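You operate a simulated robot arm through the tools that you are given. There is no shell and no other tool.

You run a simulated robot arm. Do the job below in one go: nothing can be reset, and whatever is moved stays where it is left.

TASK
Form a card in the orange mould, sprinkled from the green shaker.
Fine: shake it even over the small vat, lay it back on the slatted board, put the shaker back; other moulds, shaker and controls stay. Set down upright: what you pick out.

The check looks at the end state, three seconds after you hand in, the way a careful person would. Anything else that was tipped, shoved, dropped, spilled or broken makes it a failure.

THE ROBOT
A 6-joint arm with a two-finger gripper, fixed in place. Base frame: the origin is at the foot of the arm, x ahead of it, y to its left, z up; the work surface is at about z = 80.9. Units: cm, degrees, N and s.
With the tool pointing down near the work surface it reaches from about 12 to 68 cm from the base axis. Its first joint turns from -66.0 to 66.0 degrees. Payload 2.45 kg.
The tool frame sits at the grasp point between the pads (the TCP): z along the fingers, y along the line on which they close. The tips reach 3 cm beyond it. Largest opening 10.6 cm; the body of the gripper starts 7.9 cm behind the TCP.
Orientation is that of the tool frame in the base frame, as [roll, pitch, yaw] about the fixed x, y, z axes, in that order (R = Rz(yaw) Ry(pitch) Rx(roll)). With the fingers straight down and closing along the base's y, the tool's x points along the base's -x, its y along +y and its z along -z.

THE INTERFACE
- The arm moves only by the tool send_rows. Its argument "plan" is a list of rows, each a list of 7 numbers: the gripper command, from -1 (shut) to 1 (fully open), values between in proportion, then the shift along the tool's x, y, z in cm, then the turn, a rotation vector about the tool's x, y, z in degrees. In form: [[grip, x, y, z, rx, ry, rz], ...]. A call has 1 to 20 rows; each row shifts and turns the commanded pose from where the row before left it, along the tool's axes as they then stand. Each row takes 0.2 s and may step no farther than 5 cm and 8.6 degrees from the row before; otherwise, or with a gripper value out of range, the whole call is refused. Where a pose cannot be reached the arm comes as near as it can. A force on the tool above 40 N (or 10 N above the force at the start of the call, whichever is more), or a blocked arm, ends the call early, and 0.2 s more pass. Each finger travels about 15.3 cm/s and halts on what it meets, pressing with about 22 N; the grip force reading is that of the motor and also rises with nothing between the fingers. The clock runs only during rows and for 0.2 s after the last one: add rows that do not move to give the fingers time. The reply holds the time, the measured pose of the TCP, the force on the tool along the base axes, the opening and the grip force, in the units named above and with some noise, with the torque about the TCP (base axes, N m) and any sound that the robot's microphone picked up, and new pictures: "views" is both (left out), scene, wrist or none.
- Cameras (640 x 400 px; columns grow to the right, rows downward): "scene" is fixed at [7.39, 43.66, 141.19]; the picture's right is [-0.52, -0.85, 0.00], its down [-0.47, 0.29, -0.83] and it looks along [0.71, -0.44, -0.55] (base axes); focal length 338 px, centre (320, 200). "wrist" rides on the gripper at [7.6, -0.2, -10.6] in the tool frame; the picture's right is [0.02, 1.00, 0.00], its down [-0.78, 0.02, -0.62] and it looks along [-0.62, 0.01, 0.78] (tool axes); focal length 247 px, centre (320, 200). There is no depth. A picture from a camera that has moved, and an enlarged one, comes with that camera's place and axes in the base frame and with its lens. The place of the scene camera against the robot may be out by one fixed shift of up to 1.2 cm in any direction.
- close_up(camera, box): a new picture of the part [left, top, right, bottom] of that camera's present view, enlarged. It takes no simulated time.
- job_done(): hands the job in; it is judged then, once.

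Nothing tells you positions but the pictures and the camera data. Unless the task says otherwise, let go and move clear before handing in.

The tools are called after "Emit:" as name(argument=value, ...) on one line, values as JSON. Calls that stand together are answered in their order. send_rows: Moves the arm, as the interface text tells. Its arguments: {"type":"object","properties":{"plan":{"type":"array","items":{"type":"array","items":{"type":"number"}}},"views":{"type":"string","enum":["both","scene","wrist","none"]}},"required":["plan"]} The other tools are called the same way: close_up (camera, box) takes an enlarged picture of a part of a camera's view; job_done () hands the job in.

At the start:

```text
time_s: 0.0
tool_pos: [32.91, 11.71, 119.47]
orientation: [179.9, -0.2, -179.9]
wrist_force: [0.0, -0.9, 0.2]
torque: [0.01, 0.03, 0.01]
opening: 10.6
finger_force: 0.1
```

scene: 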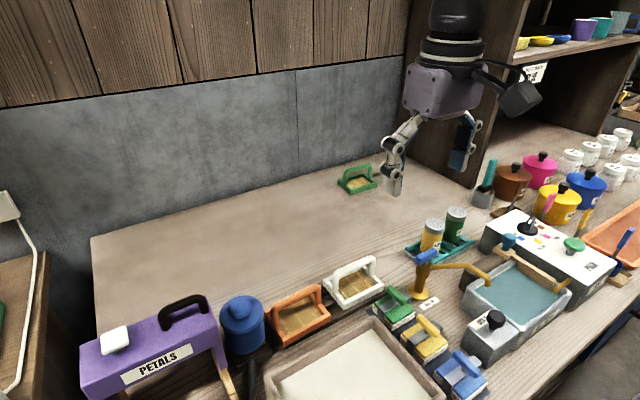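
wrist: 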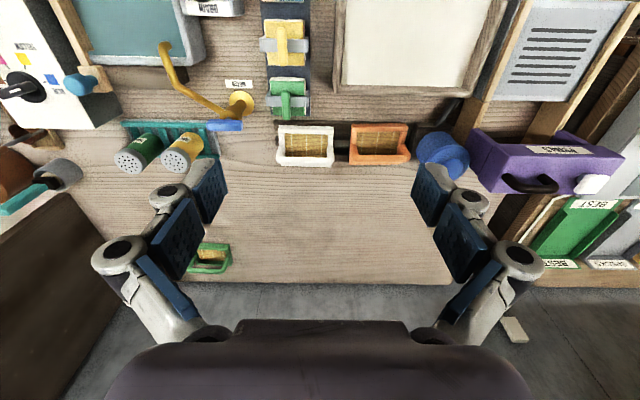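

I see a papermaking bench with small moulds (white, orange, a green one further back), a green and a yellow shaker in a teal tray, vats and a control box. I'll look closer before moving anything.

Emit:
close_up(camera="scene", box=[220, 230, 420, 355])

Emit:
close_up(camera="scene", box=[390, 190, 630, 340])

Emit:
close_up(camera="scene", box=[220, 275, 420, 400])

Emit:
close_up(camera="scene", box=[360, 250, 600, 400])

Emit:
close_up(camera="wrist", box=[0, 0, 320, 200])

Emit:
close_up(camera="wrist", box=[320, 0, 640, 200])

Emit:
close_up(camera="wrist", box=[100, 80, 420, 280])

```text
3.20 times, centred on (320, 292) of scene
camera zoom: at [7.39, 43.66, 141.19], right [-0.52, -0.85, 0.0], down [-0.47, 0.29, -0.83], along [0.71, -0.44, -0.55], focal length 1082 px, centre (320, -96)
```

zoom: 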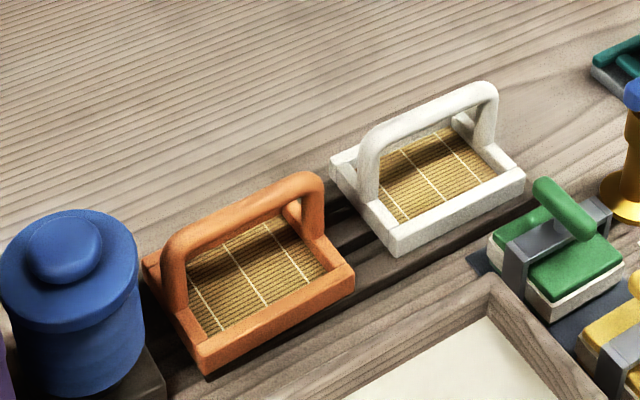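

```text
2.67 times, centred on (510, 265) of scene
camera zoom: at [7.39, 43.66, 141.19], right [-0.52, -0.85, 0.0], down [-0.47, 0.29, -0.83], along [0.71, -0.44, -0.55], focal length 901 px, centre (-187, 27)
```

zoom: 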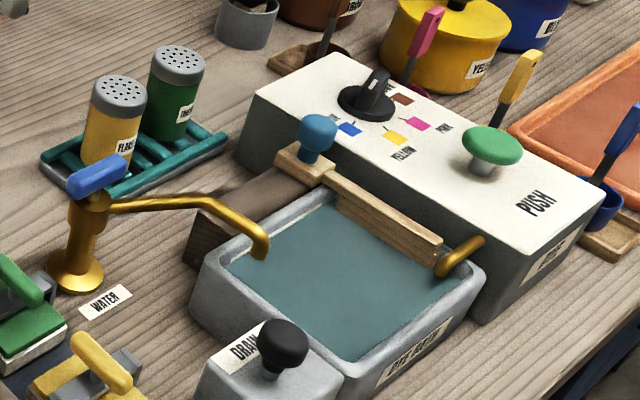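

```text
3.20 times, centred on (320, 338) of scene
camera zoom: at [7.39, 43.66, 141.19], right [-0.52, -0.85, 0.0], down [-0.47, 0.29, -0.83], along [0.71, -0.44, -0.55], focal length 1082 px, centre (320, -240)
```

zoom: 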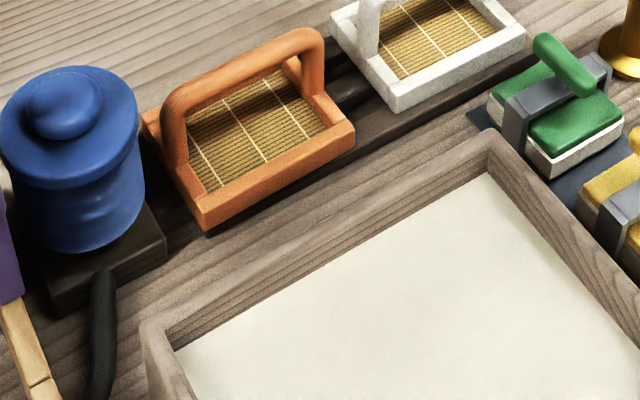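

```text
2.67 times, centred on (480, 325) of scene
camera zoom: at [7.39, 43.66, 141.19], right [-0.52, -0.85, 0.0], down [-0.47, 0.29, -0.83], along [0.71, -0.44, -0.55], focal length 901 px, centre (-107, -133)
```

zoom: 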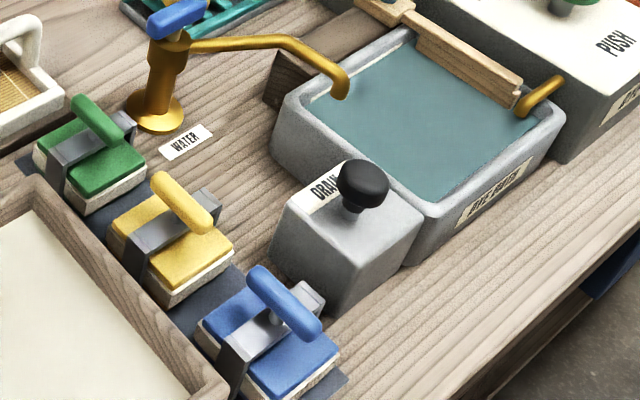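

```text
2.00 times, centred on (160, 100) of wrist
camera zoom: at [25.32, 11.61, 130.22], right [-0.02, 1.0, 0.0], down [0.78, 0.02, 0.62], along [0.62, 0.01, -0.78], focal length 494 px, centre (640, 400)
```

zoom: 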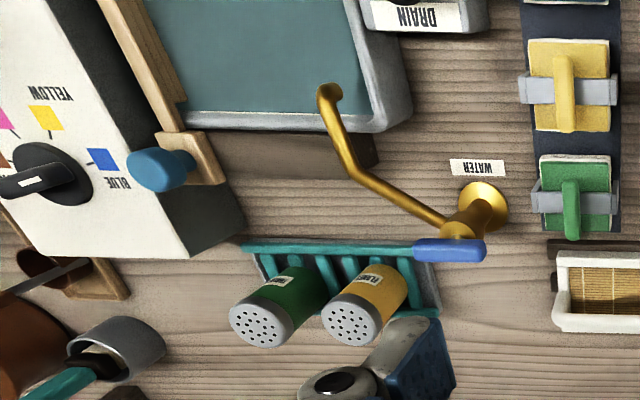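

```text
2.00 times, centred on (480, 100) of wrist
camera zoom: at [25.32, 11.61, 130.22], right [-0.02, 1.0, 0.0], down [0.78, 0.02, 0.62], along [0.62, 0.01, -0.78], focal length 494 px, centre (0, 400)
```

zoom: 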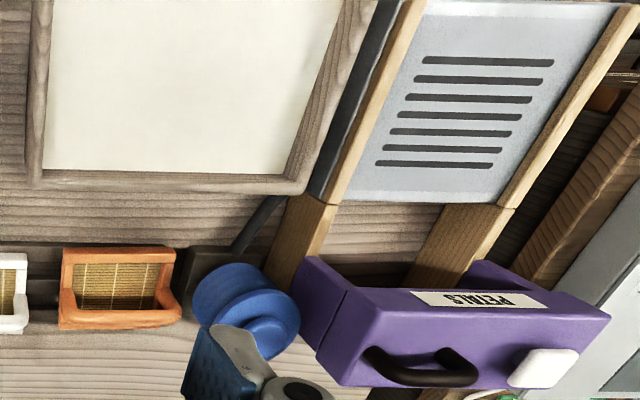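

```text
2.00 times, centred on (260, 180) of wrist
camera zoom: at [25.32, 11.61, 130.22], right [-0.02, 1.0, 0.0], down [0.78, 0.02, 0.62], along [0.62, 0.01, -0.78], focal length 494 px, centre (440, 240)
```

zoom: 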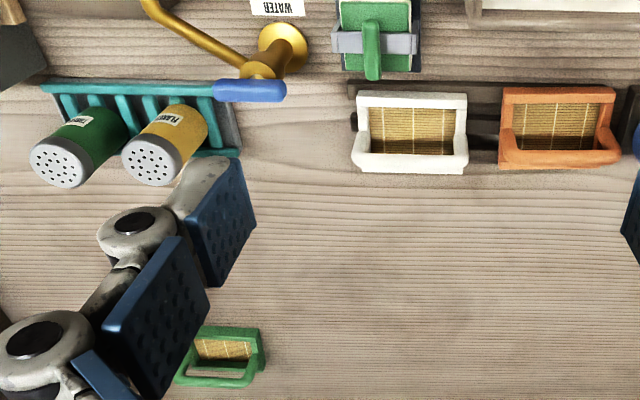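

The pulp vat with the wooden frame sits near the base at about y 15 to 37, and the orange mould is near (48, 24) on dark rails. I'll take more close-ups of the labels and the far areas to be sure which parts the task means.

Emit:
close_up(camera="scene", box=[400, 200, 480, 250])

Emit:
close_up(camera="scene", box=[260, 250, 400, 337])

Emit:
close_up(camera="scene", box=[0, 180, 280, 400])

Emit:
close_up(camera="scene", box=[480, 0, 640, 200])

Emit:
close_up(camera="scene", box=[320, 150, 480, 250])

Emit:
close_up(camera="wrist", box=[480, 40, 640, 280])

Emit:
send_rows(plan=[[1, 2, 0, -1, 0, 8, 0], [1, 2, 0, -1, 0, 8, 0], [1, 2, 0, 0, 0, 8, 0], [1, 0, 0, 0, 0, 8, 0], [1, 0, 0, 0, 0, 0, 0]])

```text
8.00 times, centred on (440, 225) of scene
camera zoom: at [7.39, 43.66, 141.19], right [-0.52, -0.85, 0.0], down [-0.47, 0.29, -0.83], along [0.71, -0.44, -0.55], focal length 2704 px, centre (-640, 0)
```

zoom: 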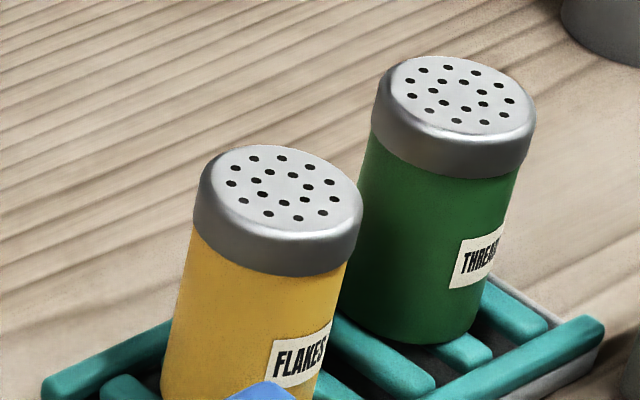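

```text
4.57 times, centred on (330, 294) of scene
camera zoom: at [7.39, 43.66, 141.19], right [-0.52, -0.85, 0.0], down [-0.47, 0.29, -0.83], along [0.71, -0.44, -0.55], focal length 1545 px, centre (274, -227)
```

zoom: 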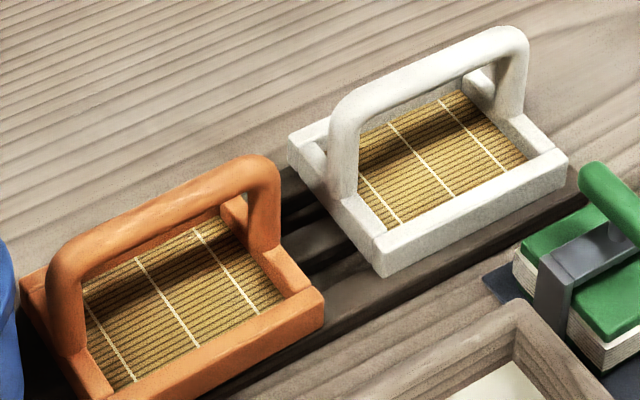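

```text
1.82 times, centred on (140, 290) of scene
camera zoom: at [7.39, 43.66, 141.19], right [-0.52, -0.85, 0.0], down [-0.47, 0.29, -0.83], along [0.71, -0.44, -0.55], focal length 615 px, centre (647, 36)
```

zoom: 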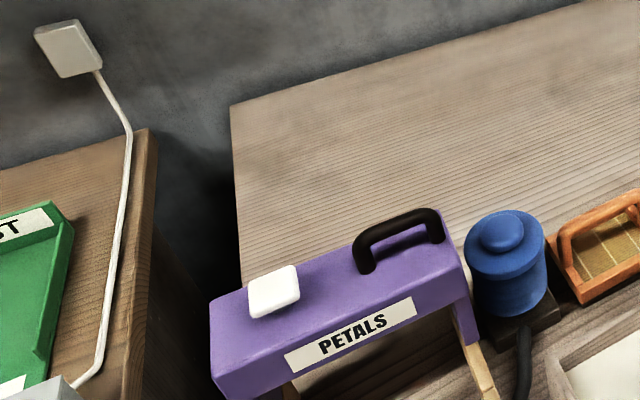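

```text
2.00 times, centred on (560, 100) of scene
camera zoom: at [7.39, 43.66, 141.19], right [-0.52, -0.85, 0.0], down [-0.47, 0.29, -0.83], along [0.71, -0.44, -0.55], focal length 676 px, centre (-160, 400)
```

zoom: 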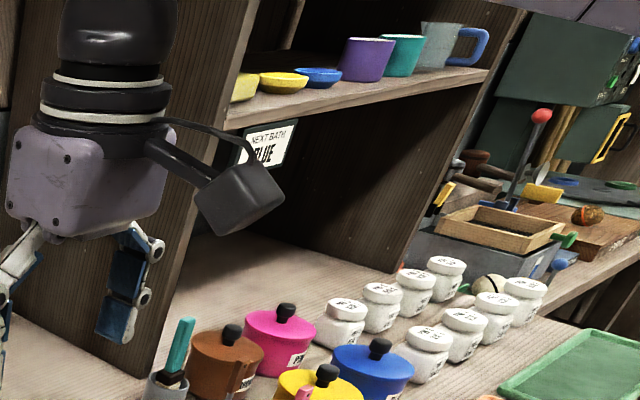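

```text
4.00 times, centred on (400, 200) of scene
camera zoom: at [7.39, 43.66, 141.19], right [-0.52, -0.85, 0.0], down [-0.47, 0.29, -0.83], along [0.71, -0.44, -0.55], focal length 1352 px, centre (0, 200)
```

zoom: 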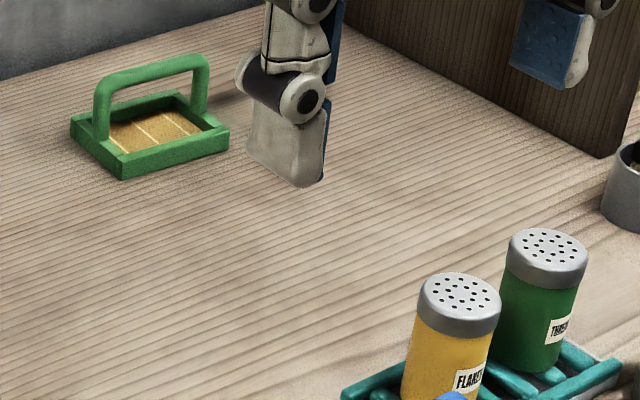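

```text
1.67 times, centred on (560, 160) of wrist
camera zoom: at [25.32, 11.61, 130.22], right [-0.02, 1.0, 0.0], down [0.78, 0.02, 0.62], along [0.62, 0.01, -0.78], focal length 412 px, centre (-80, 267)
```

zoom: 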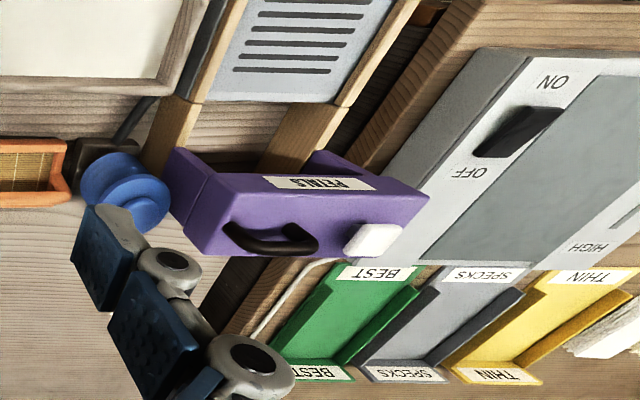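

```text
time_s: 1.2
tool_pos: [26.97, 12.13, 122.44]
orientation: [179.5, -26.7, -179.9]
wrist_force: [0.3, 0.2, -0.3]
torque: [0.02, 0.01, 0.0]
opening: 10.61
finger_force: 0.0
out of reach, approached as far as the arm can: row 4
camera wrist: at [24.94, 11.93, 135.34], right [-0.02, 1.0, 0.02], down [0.98, 0.01, 0.2], along [0.2, 0.02, -0.98], focal length 247 px, centre (320, 200)
```

scene: 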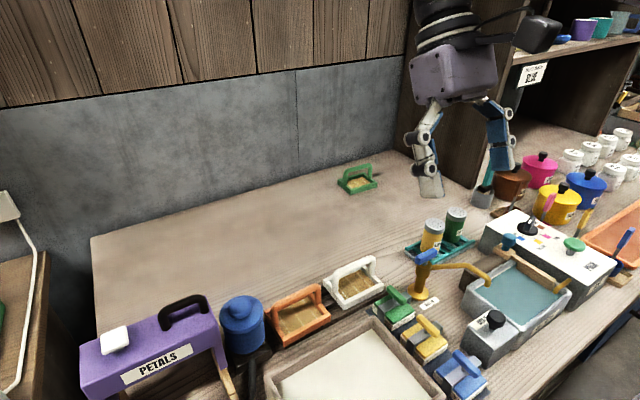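
wrist: 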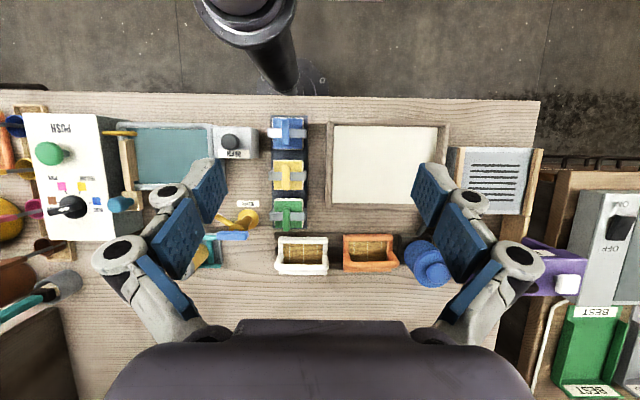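

From above, the cream pulp vat and the two moulds are clear, and beside the vat there's a slotted grey plate near the PETALS box. I'll zoom in on the board under the moulds and on the vat.

Emit:
close_up(camera="wrist", box=[260, 220, 420, 320])

Emit:
close_up(camera="wrist", box=[300, 100, 560, 262])

Emit:
close_up(camera="wrist", box=[100, 90, 320, 260])

Emit:
close_up(camera="scene", box=[260, 300, 420, 400])

Emit:
close_up(camera="scene", box=[400, 200, 500, 310])

```text
4.00 times, centred on (340, 270) of wrist
camera zoom: at [24.94, 11.93, 135.34], right [-0.02, 1.0, 0.02], down [0.98, 0.01, 0.2], along [0.2, 0.02, -0.98], focal length 988 px, centre (240, -80)
```

zoom: 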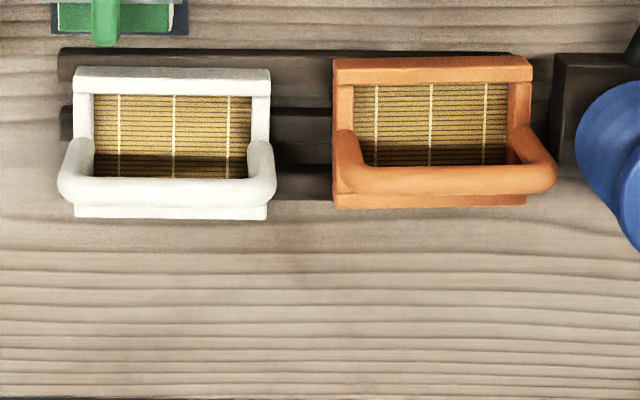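

```text
2.46 times, centred on (430, 181) of wrist
camera zoom: at [24.94, 11.93, 135.34], right [-0.02, 1.0, 0.02], down [0.98, 0.01, 0.2], along [0.2, 0.02, -0.98], focal length 608 px, centre (49, 247)
```

zoom: 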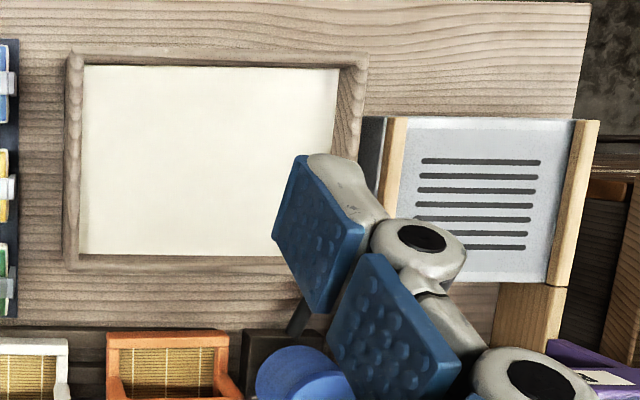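

```text
2.35 times, centred on (210, 175) of wrist
camera zoom: at [24.94, 11.93, 135.34], right [-0.02, 1.0, 0.02], down [0.98, 0.01, 0.2], along [0.2, 0.02, -0.98], focal length 581 px, centre (579, 259)
```

zoom: 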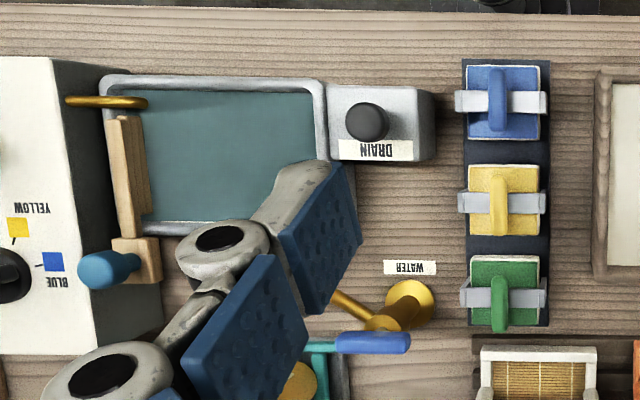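

```text
4.00 times, centred on (340, 350) of scene
camera zoom: at [7.4, 43.66, 141.19], right [-0.52, -0.85, 0.0], down [-0.47, 0.29, -0.83], along [0.71, -0.44, -0.55], focal length 1352 px, centre (240, -400)
```

zoom: 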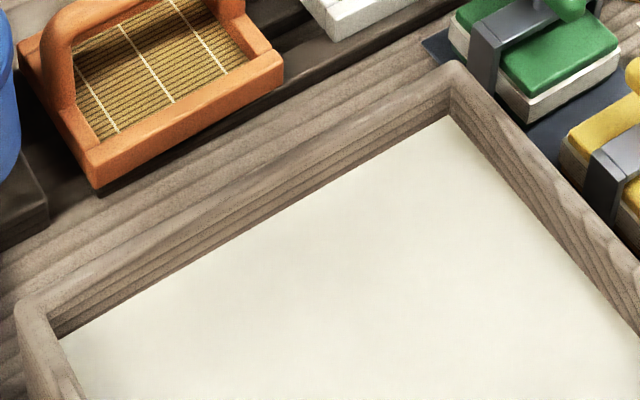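

```text
3.64 times, centred on (450, 255) of scene
camera zoom: at [7.4, 43.66, 141.19], right [-0.52, -0.85, 0.0], down [-0.47, 0.29, -0.83], along [0.71, -0.44, -0.55], focal length 1229 px, centre (-153, 0)
```

zoom: 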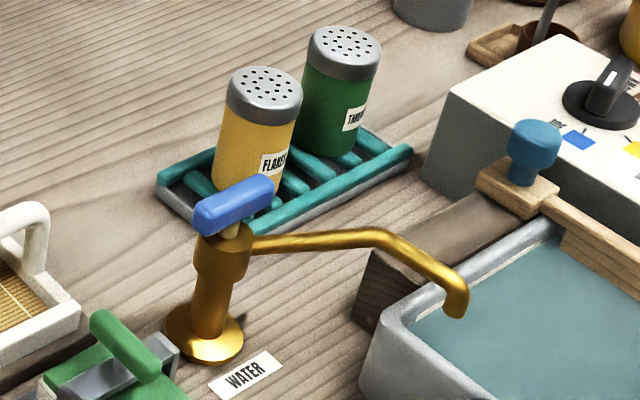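

The slatted board is the dark three-slat one under the moulds, and the small vat is the cream pulp vat, spanning roughly x 20–36 and y 14–36. Next I'll straighten the tool, go above the orange mould's handle and turn so the fingers close across the bar.

Emit:
send_rows(plan=[[1, 0, 0, 0, 0, -6.7, 0], [1, 0, 0, 0, 0, -6.7, 0], [1, 0, 0, 0, 0, -6.7, 0], [1, 0, 0, 0, 0, -6.6, 0], [1, 0, 0, 0, 0, 0, 0]], views="none")

```text
time_s: 2.4
tool_pos: [27.04, 12.16, 122.32]
orientation: [179.7, 0.1, 180.0]
wrist_force: [0.6, -0.3, -0.8]
torque: [-0.01, 0.02, -0.02]
opening: 10.61
finger_force: 0.0
```

The tool is upright again. Now I'll translate above the orange mould and yaw -90°.

Emit:
send_rows(plan=[[1, -3, 1.65, 2, 0, 0, -8.2], [1, -3, 1.65, 2, 0, 0, 0], [1, -3, 1.65, 2, 0, 0, 0], [1, -3, 1.65, 2, 0, 0, 0], [1, -3, 1.65, 2, 0, 0, 0], [1, -3, 1.65, 2, 0, 0, 0], [1, 0, 0, 0, 0, 0, -8.2], [1, 0, 0, 0, 0, 0, -8.2], [1, 0, 0, 0, 0, 0, -8.2], [1, 0, 0, 0, 0, 0, -8.2], [1, 0, 0, 0, 0, 0, -8.2], [1, 0, 0, 0, 0, 0, -8.2], [1, 0, 0, 0, 0, 0, -8.2], [1, 0, 0, 0, 0, 0, -8.2], [1, 0, 0, 0, 0, 0, -8.2], [1, 0, 0, 0, 0, 0, -8], [1, 0, 0, 0, 0, 0, 0]])

```text
time_s: 6.0
tool_pos: [43.77, 24.1, 110.4]
orientation: [-179.9, 0.3, -90.1]
wrist_force: [-0.2, 0.4, 0.5]
torque: [-0.01, 0.02, 0.01]
opening: 10.57
finger_force: 0.1
camera wrist: at [43.87, 16.48, 121.08], right [-1.0, -0.02, 0.0], down [-0.02, 0.78, 0.63], along [-0.01, 0.63, -0.78], focal length 247 px, centre (320, 200)
```

scene: 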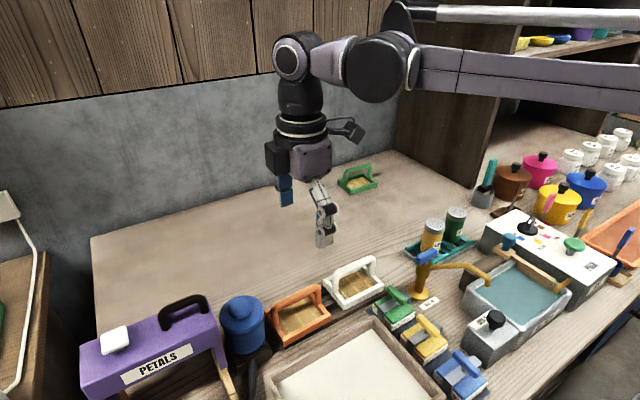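
wrist: 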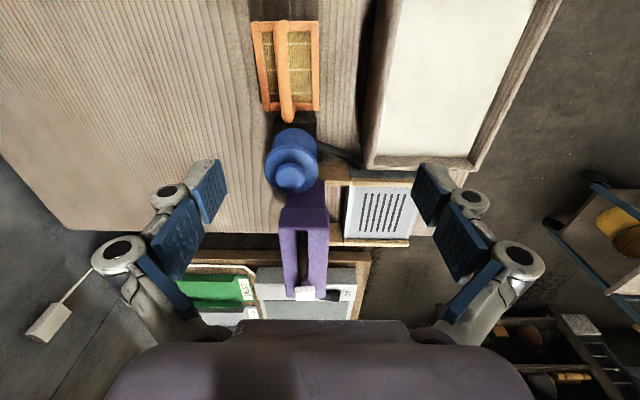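

I'm nearly above the mould and the camera sees the handle running along y. I'll zoom in to measure the bar position and the vat.

Emit:
close_up(camera="wrist", box=[230, 0, 390, 150])

Emit:
close_up(camera="wrist", box=[330, 0, 580, 200])

```text
2.67 times, centred on (310, 75) of wrist
camera zoom: at [43.87, 16.48, 121.08], right [-1.0, -0.02, 0.0], down [-0.02, 0.78, 0.63], along [-0.01, 0.63, -0.78], focal length 659 px, centre (347, 533)
```

zoom: 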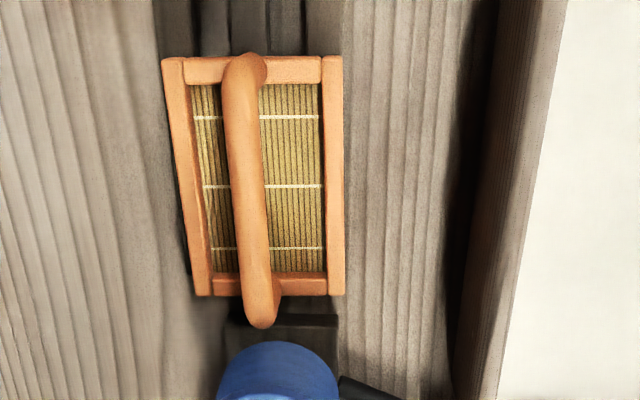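

```text
2.00 times, centred on (455, 100) of wrist
camera zoom: at [43.87, 16.48, 121.08], right [-1.0, -0.02, 0.0], down [-0.02, 0.78, 0.63], along [-0.01, 0.63, -0.78], focal length 494 px, centre (50, 400)
```

zoom: 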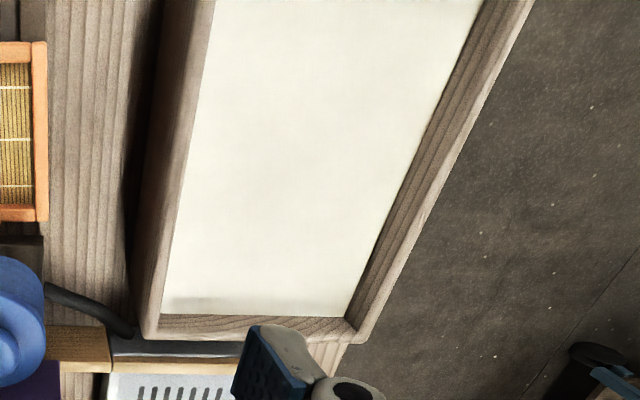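

The bar centre comes out at about (48.1, 23.9, 88), with the mould centred below it. I'll close the fingers partway and descend to just above the bar to check alignment.

Emit:
send_rows(plan=[[-0.2, 0.05, -2.2, 3, 0, 0, 0], [-0.2, 0.15, -2.13, 3, 0, 0, 0], [-0.2, 0, 0, 3, 0, 0, 0], [-0.2, 0, 0, 3, 0, 0, 0], [-0.2, 0, 0, 3, 0, 0, 0], [-0.2, 0, 0, 0, 0, 0, 0]])

```text
time_s: 7.4
tool_pos: [48.07, 23.9, 95.48]
orientation: [-180.0, 0.3, -90.1]
wrist_force: [-0.4, -0.8, -0.9]
torque: [0.0, 0.02, -0.02]
opening: 4.27
finger_force: 0.0
camera wrist: at [48.24, 16.37, 106.09], right [-1.0, -0.02, 0.0], down [-0.02, 0.78, 0.63], along [-0.01, 0.63, -0.78], focal length 247 px, centre (320, 200)
```

scene: 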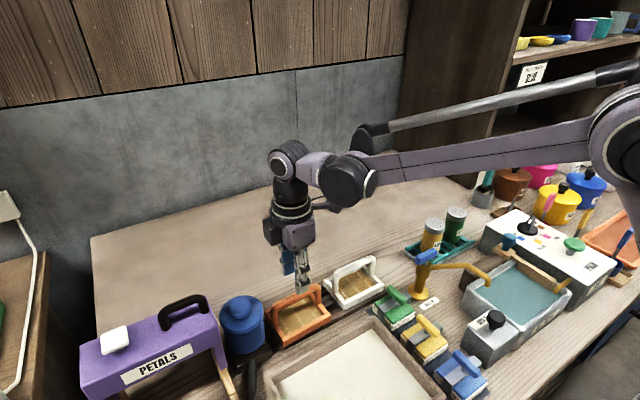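
wrist: 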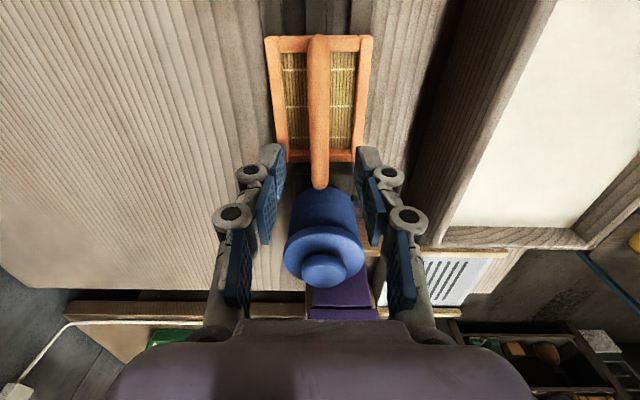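

The bar is centred between the fingers. I'll descend to TCP z≈88.3 and close on the bar.

Emit:
send_rows(plan=[[-0.2, 0, 0, 2.4, 0, 0, 0], [-0.2, 0, 0, 2.4, 0, 0, 0], [-0.2, 0, 0, 2.4, 0, 0, 0], [-0.2, 0, 0, 0, 0, 0, 0]])

Emit:
close_up(camera="wrist", box=[220, 0, 420, 200])

Emit:
close_up(camera="scene", box=[220, 225, 380, 350])

```text
time_s: 8.4
tool_pos: [48.05, 23.91, 88.16]
orientation: [-179.9, 0.3, -90.2]
wrist_force: [-0.3, -0.8, 0.0]
torque: [-0.02, -0.01, -0.02]
opening: 4.26
finger_force: 0.1
camera wrist: at [48.27, 16.37, 98.89], right [-1.0, -0.02, 0.0], down [-0.02, 0.78, 0.63], along [-0.01, 0.63, -0.78], focal length 247 px, centre (320, 200)
```

scene: 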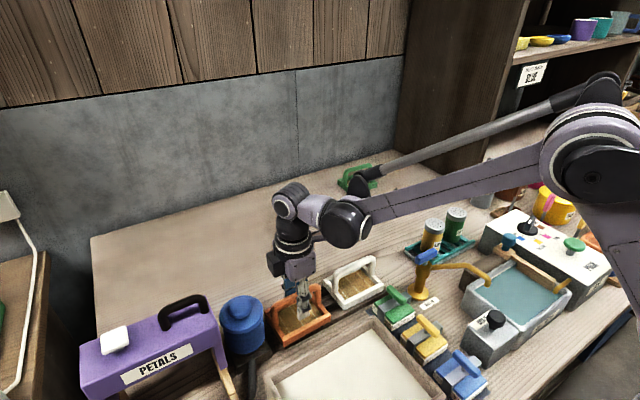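
wrist: 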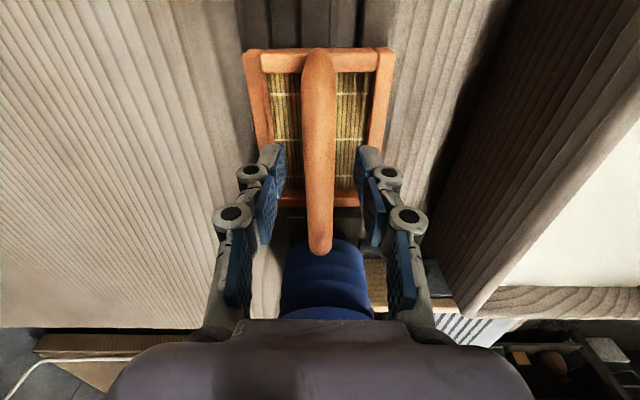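

```text
2.00 times, centred on (320, 100) of wrist
camera zoom: at [48.27, 16.37, 98.89], right [-1.0, -0.02, 0.0], down [-0.02, 0.78, 0.63], along [-0.01, 0.63, -0.78], focal length 494 px, centre (320, 400)
```

zoom: 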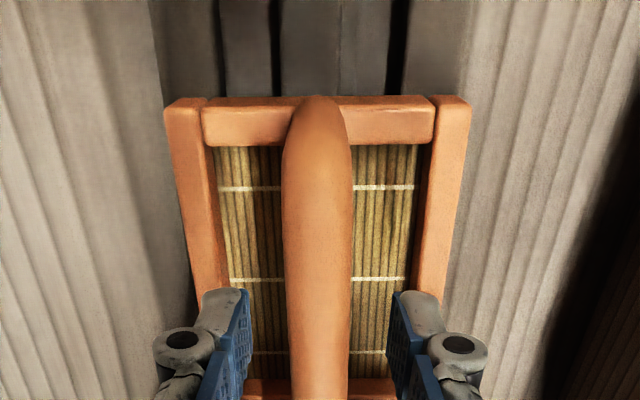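

```text
3.20 times, centred on (300, 288) of scene
camera zoom: at [7.39, 43.66, 141.19], right [-0.52, -0.85, 0.0], down [-0.47, 0.29, -0.83], along [0.71, -0.44, -0.55], focal length 1082 px, centre (384, -80)
```

zoom: 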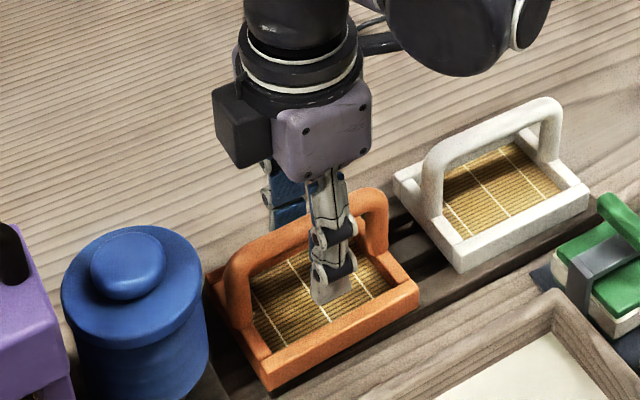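

The fingers straddle the bar. Closing now.

Emit:
send_rows(plan=[[-0.5, 0, 0, 0, 0, 0, 0], [-0.8, 0, 0, 0, 0, 0, 0], [-1, 0, 0, 0, 0, 0, 0], [-1, 0, 0, 0, 0, 0, 0], [-1, 0, 0, 0, 0, 0, 0]])

Emit:
close_up(camera="scene", box=[220, 225, 380, 350])

```text
time_s: 9.6
tool_pos: [48.12, 23.95, 88.3]
orientation: [-180.0, 0.3, -90.1]
wrist_force: [-0.4, -1.0, 0.0]
torque: [-0.03, -0.02, 0.0]
opening: 1.2
finger_force: 22.0
camera wrist: at [48.28, 16.38, 98.92], right [-1.0, -0.02, 0.0], down [-0.02, 0.78, 0.63], along [-0.01, 0.63, -0.78], focal length 247 px, centre (320, 200)
```

scene: 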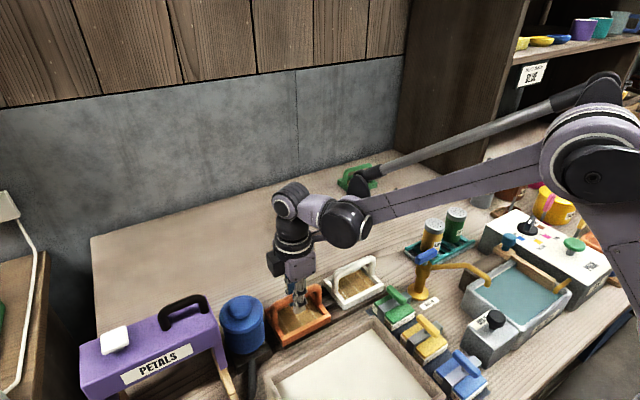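
wrist: 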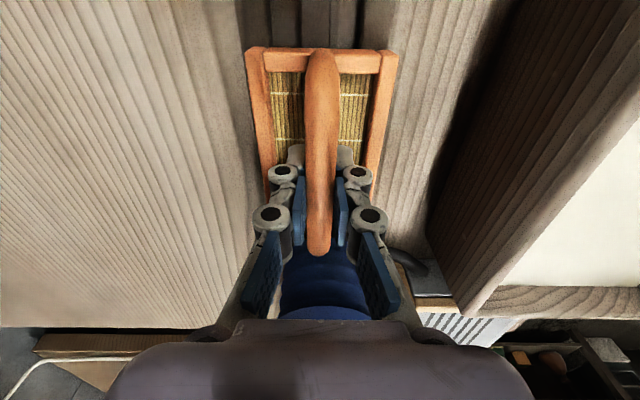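

```text
3.20 times, centred on (300, 288) of scene
camera zoom: at [7.4, 43.66, 141.19], right [-0.52, -0.85, 0.0], down [-0.47, 0.29, -0.83], along [0.71, -0.44, -0.55], focal length 1082 px, centre (384, -80)
```

zoom: 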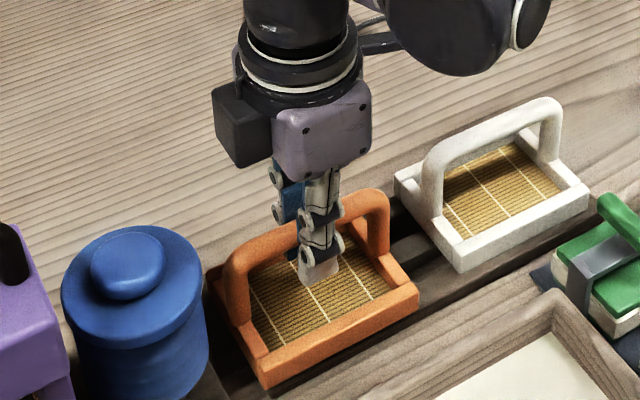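

It grips at 1.2 cm opening and the mould stayed put. I'll lift straight up and check it hangs level.

Emit:
send_rows(plan=[[-1, 0, 0, -0.5, 0, 0, 0], [-1, 0, 0, -1, 0, 0, 0], [-1, 0, 0, -2, 0, 0, 0], [-1, 0, 0, -3, 0, 0, 0], [-1, 0, 0, -3, 0, 0, 0], [-1, 0, 0, -2.5, 0, 0, 0], [-1, 0, 0, 0, 0, 0, 0]])

Emit:
close_up(camera="scene", box=[220, 185, 380, 310])

Emit:
close_up(camera="wrist", box=[200, 0, 440, 200])

```text
time_s: 11.2
tool_pos: [47.99, 23.91, 100.34]
orientation: [-180.0, 0.3, -90.1]
wrist_force: [-0.2, -0.9, -0.9]
torque: [-0.02, -0.03, -0.03]
opening: 1.16
finger_force: 22.1
camera wrist: at [48.18, 16.29, 110.99], right [-1.0, -0.02, 0.0], down [-0.02, 0.78, 0.63], along [-0.01, 0.63, -0.78], focal length 247 px, centre (320, 200)
```

scene: 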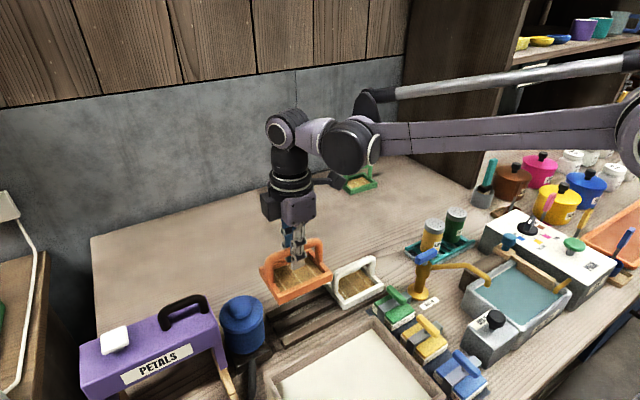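
wrist: 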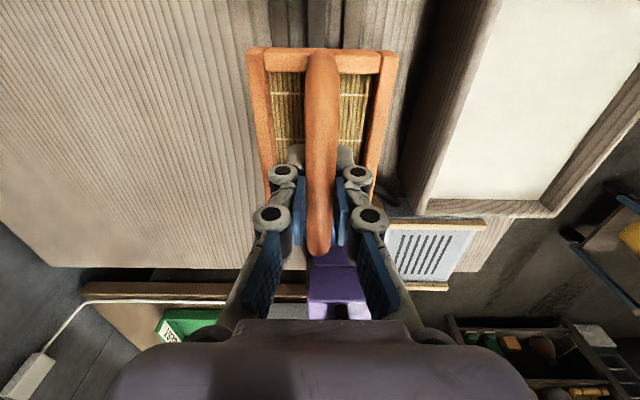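

```text
3.20 times, centred on (300, 248) of scene
camera zoom: at [7.4, 43.66, 141.19], right [-0.52, -0.85, 0.0], down [-0.47, 0.29, -0.83], along [0.71, -0.44, -0.55], focal length 1082 px, centre (384, 48)
```

zoom: 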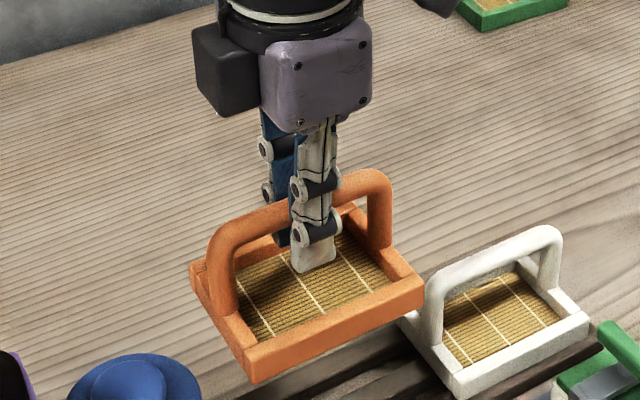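

```text
2.00 times, centred on (320, 100) of wrist
camera zoom: at [48.18, 16.29, 110.99], right [-1.0, -0.02, 0.0], down [-0.02, 0.78, 0.63], along [-0.01, 0.63, -0.78], focal length 494 px, centre (320, 400)
```

zoom: 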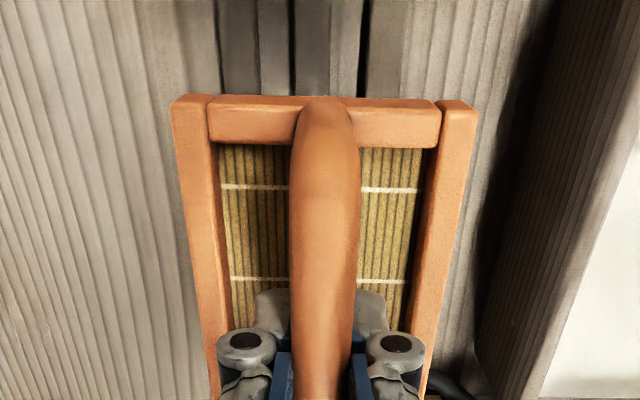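

The mould hangs level. I'll move it over the middle of the pulp vat at (27.9, 25.7).

Emit:
send_rows(plan=[[-1, 0, 1.5, 0, 0, 0, 0], [-1, 0, 2.5, 0, 0, 0, 0], [-1, 0, 3, 0, 0, 0, 0], [-1, 0, 3, 0, 0, 0, 0], [-1, 0, 3, 0, 0, 0, 0], [-1, -0.6, 3, 0, 0, 0, 0], [-1, -0.6, 2.5, 0, 0, 0, 0], [-1, -0.6, 1.6, 0, 0, 0, 0], [-1, 0, 0, 0, 0, 0, 0], [-1, 0, 0, 0, 0, 0, 0]])

Emit:
close_up(camera="scene", box=[240, 250, 480, 400])

```text
time_s: 13.4
tool_pos: [27.87, 25.81, 100.21]
orientation: [-180.0, 0.3, -90.1]
wrist_force: [0.7, 0.2, 0.2]
torque: [0.03, -0.02, 0.02]
opening: 1.17
finger_force: 22.1
camera wrist: at [28.11, 18.18, 110.86], right [-1.0, -0.02, 0.0], down [-0.02, 0.78, 0.63], along [-0.01, 0.63, -0.78], focal length 247 px, centre (320, 200)
```

scene: 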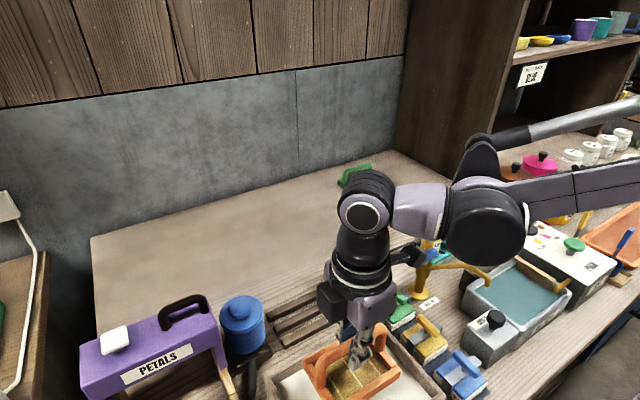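
wrist: 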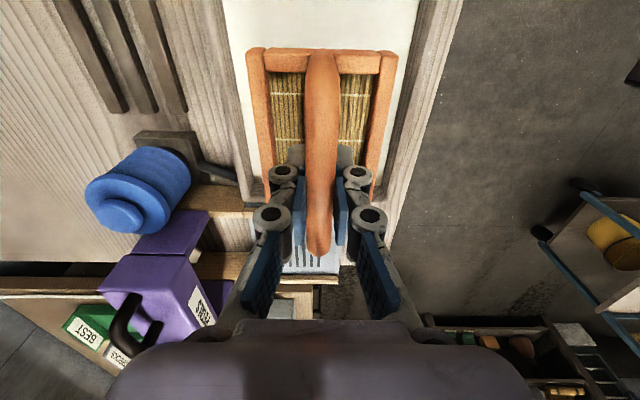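

```text
2.67 times, centred on (360, 325) of scene
camera zoom: at [7.39, 43.66, 141.19], right [-0.52, -0.85, 0.0], down [-0.47, 0.29, -0.83], along [0.71, -0.44, -0.55], focal length 901 px, centre (213, -133)
```

zoom: 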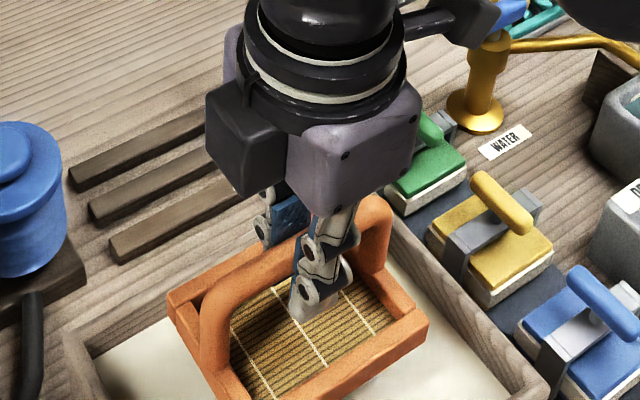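

The mould is centred over the vat. I'll lower it gradually to find the pulp surface.

Emit:
send_rows(plan=[[-1, 0, 0, 2, 0, 0, 0], [-1, 0, 0, 2, 0, 0, 0], [-1, 0, 0, 2, 0, 0, 0], [-1, 0, 0, 1, 0, 0, 0], [-1, 0, 0, 0, 0, 0, 0]])

Emit:
close_up(camera="scene", box=[240, 275, 440, 400])

Emit:
close_up(camera="wrist", box=[200, 0, 440, 200])

```text
time_s: 14.6
tool_pos: [28.03, 25.67, 93.32]
orientation: [-179.9, 0.2, -90.1]
wrist_force: [-0.3, 0.4, -0.9]
torque: [0.01, 0.02, -0.02]
opening: 1.15
finger_force: 21.9
camera wrist: at [28.16, 18.19, 103.95], right [-1.0, -0.02, 0.0], down [-0.02, 0.78, 0.63], along [-0.01, 0.63, -0.78], focal length 247 px, centre (320, 200)
```

scene: 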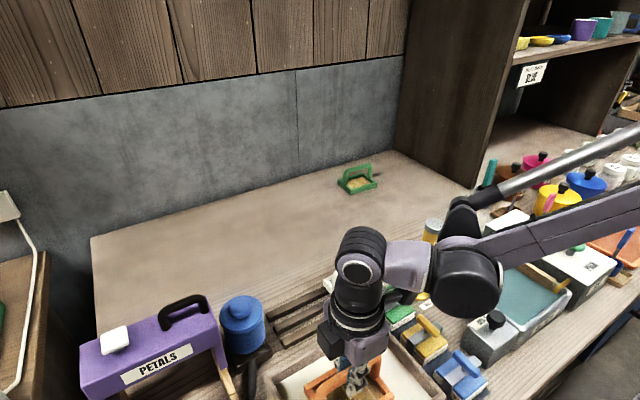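
wrist: 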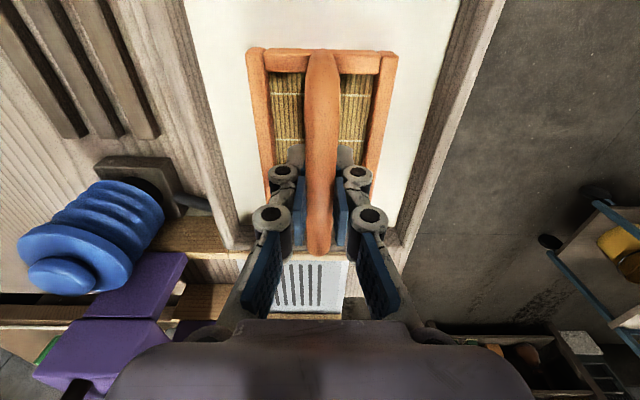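

```text
3.20 times, centred on (340, 338) of scene
camera zoom: at [7.39, 43.66, 141.19], right [-0.52, -0.85, 0.0], down [-0.47, 0.29, -0.83], along [0.71, -0.44, -0.55], focal length 1082 px, centre (256, -240)
```

zoom: 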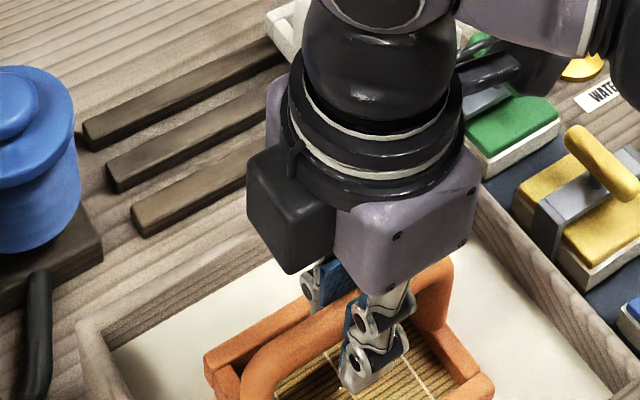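

```text
2.00 times, centred on (320, 100) of wrist
camera zoom: at [28.16, 18.19, 103.95], right [-1.0, -0.02, 0.0], down [-0.02, 0.78, 0.63], along [-0.01, 0.63, -0.78], focal length 494 px, centre (320, 400)
```

zoom: 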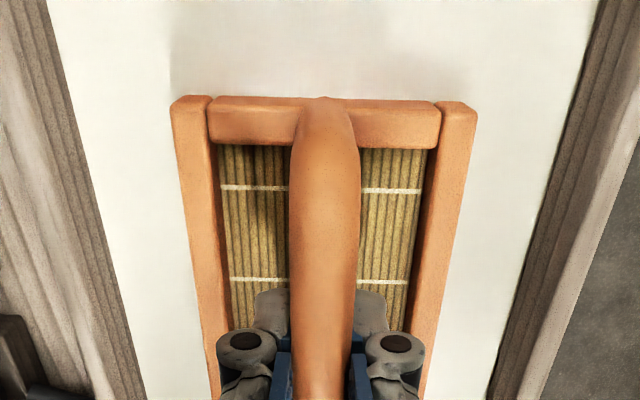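

The mould is just above the surface. Going down in small steps with checks.

Emit:
send_rows(plan=[[-1, 0, 0, 0.8, 0, 0, 0], [-1, 0, 0, 0.8, 0, 0, 0], [-1, 0, 0, 0, 0, 0, 0]], views="wrist")

Emit:
close_up(camera="wrist", box=[200, 0, 440, 200])

Emit:
close_up(camera="scene", box=[260, 300, 420, 400])

```text
time_s: 15.4
tool_pos: [28.02, 25.78, 91.64]
orientation: [-180.0, 0.3, -90.1]
wrist_force: [0.4, 0.2, -0.6]
torque: [0.0, -0.01, 0.0]
opening: 1.14
finger_force: 22.1
camera wrist: at [28.19, 18.19, 102.28], right [-1.0, -0.02, 0.0], down [-0.02, 0.78, 0.63], along [-0.01, 0.63, -0.78], focal length 247 px, centre (320, 200)
```

wrist: 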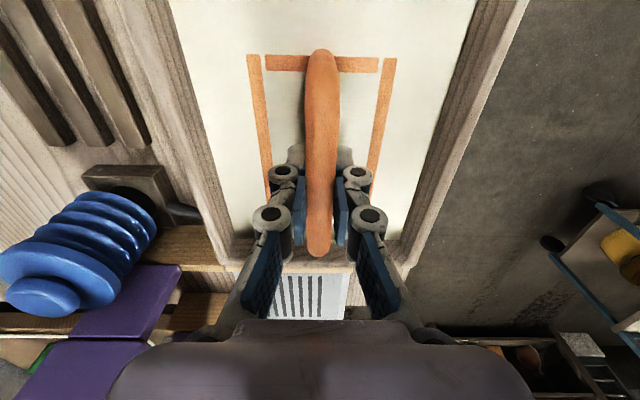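

```text
2.00 times, centred on (320, 100) of wrist
camera zoom: at [28.19, 18.19, 102.28], right [-1.0, -0.02, 0.0], down [-0.02, 0.78, 0.63], along [-0.01, 0.63, -0.78], focal length 494 px, centre (320, 400)
```

zoom: 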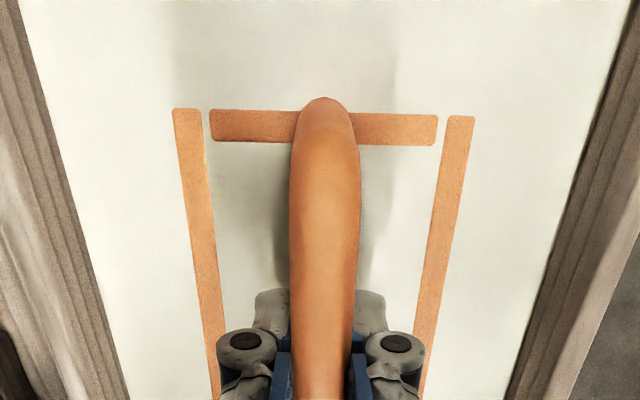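

```text
4.00 times, centred on (340, 350) of scene
camera zoom: at [7.4, 43.66, 141.19], right [-0.52, -0.85, 0.0], down [-0.47, 0.29, -0.83], along [0.71, -0.44, -0.55], focal length 1352 px, centre (240, -400)
```

zoom: 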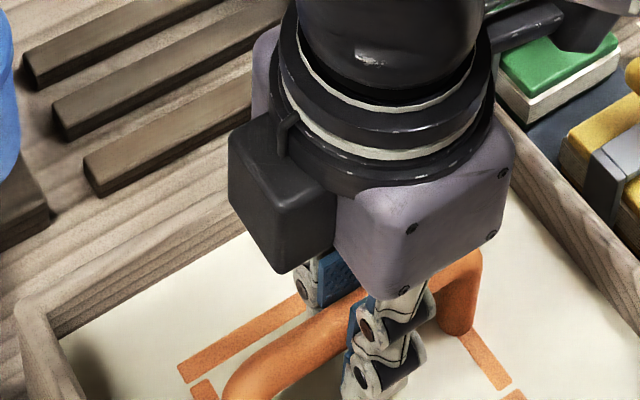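

The mould rim is right at the pulp surface (z≈87.3). I'll go 1.6 cm deeper to submerge the frame and pause.

Emit:
send_rows(plan=[[-1, 0, 0, 0.6, 0, 0, 0], [-1, 0, 0, 0.6, 0, 0, 0], [-1, 0, 0, 0.5, 0, 0, 0], [-1, 0, 0, 0, 0, 0, 0], [-1, 0, 0, 0, 0, 0, 0], [-1, 0, 0, 0, 0, 0, 0], [-1, 0, 0, 0, 0, 0, 0], [-1, 0, 0, 0, 0, 0, 0]], views="wrist")

```text
time_s: 17.2
tool_pos: [27.86, 25.91, 89.97]
orientation: [-179.9, 0.3, -90.1]
wrist_force: [0.5, -0.1, -0.8]
torque: [-0.02, 0.04, 0.03]
opening: 1.16
finger_force: 22.0
camera wrist: at [28.12, 18.26, 100.61], right [-1.0, -0.02, 0.0], down [-0.02, 0.78, 0.63], along [-0.01, 0.63, -0.78], focal length 247 px, centre (320, 200)
```

wrist: 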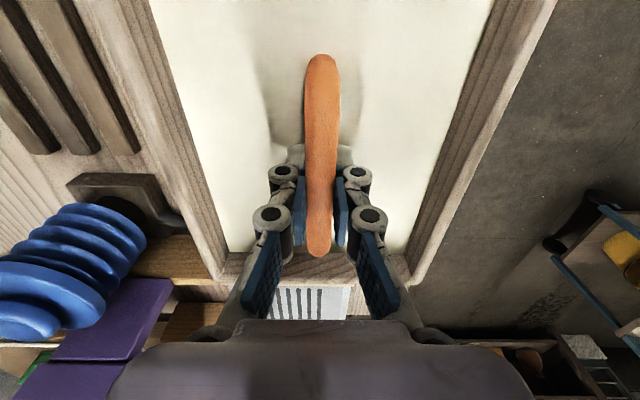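

It's fully submerged. I'll lift it level and slowly until it clears the surface.

Emit:
send_rows(plan=[[-1, 0, 0, -0.4, 0, 0, 0], [-1, 0, 0, -0.5, 0, 0, 0], [-1, 0, 0, -0.5, 0, 0, 0], [-1, 0, 0, -0.5, 0, 0, 0], [-1, 0, 0, -0.5, 0, 0, 0], [-1, 0, 0, -0.5, 0, 0, 0], [-1, 0, 0, -0.5, 0, 0, 0], [-1, 0, 0, -0.5, 0, 0, 0], [-1, 0, 0, -0.5, 0, 0, 0], [-1, 0, 0, -0.5, 0, 0, 0], [-1, 0, 0, -0.3, 0, 0, 0], [-1, 0, 0, 0, 0, 0, 0]], views="wrist")

Emit:
close_up(camera="wrist", box=[200, 0, 440, 200])

Emit:
close_up(camera="scene", box=[260, 300, 420, 400])

```text
time_s: 19.8
tool_pos: [27.95, 25.83, 95.08]
orientation: [179.9, 0.3, -90.1]
wrist_force: [0.2, 0.7, -1.1]
torque: [0.02, 0.02, 0.01]
opening: 1.16
finger_force: 21.8
camera wrist: at [28.1, 18.2, 105.75], right [-1.0, -0.02, 0.0], down [-0.02, 0.78, 0.63], along [-0.01, 0.63, -0.78], focal length 247 px, centre (320, 200)
```

wrist: 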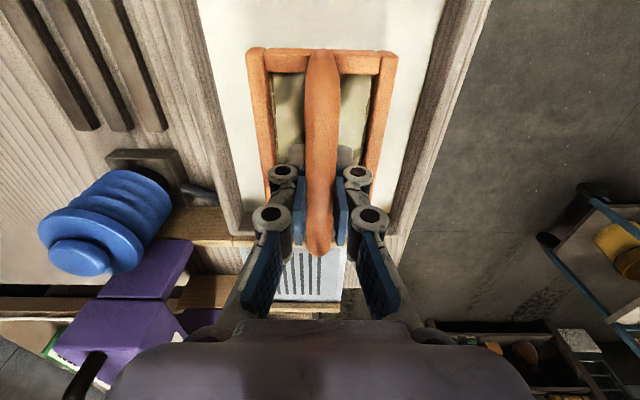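

```text
2.00 times, centred on (320, 100) of wrist
camera zoom: at [28.1, 18.2, 105.75], right [-1.0, -0.02, 0.0], down [-0.02, 0.78, 0.63], along [-0.01, 0.63, -0.78], focal length 494 px, centre (320, 400)
```

zoom: 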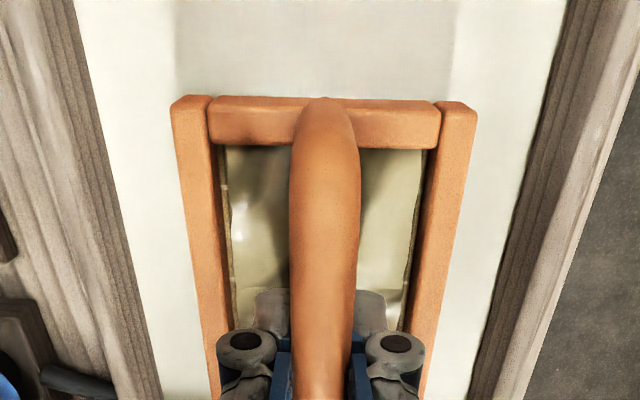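

```text
4.00 times, centred on (340, 350) of scene
camera zoom: at [7.4, 43.66, 141.19], right [-0.52, -0.85, 0.0], down [-0.47, 0.29, -0.83], along [0.71, -0.44, -0.55], focal length 1352 px, centre (240, -400)
```

zoom: 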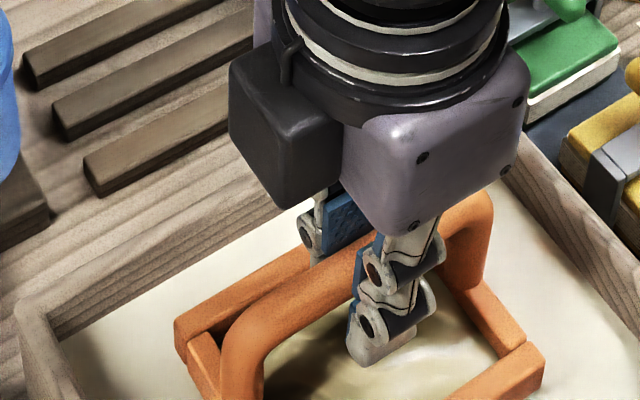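

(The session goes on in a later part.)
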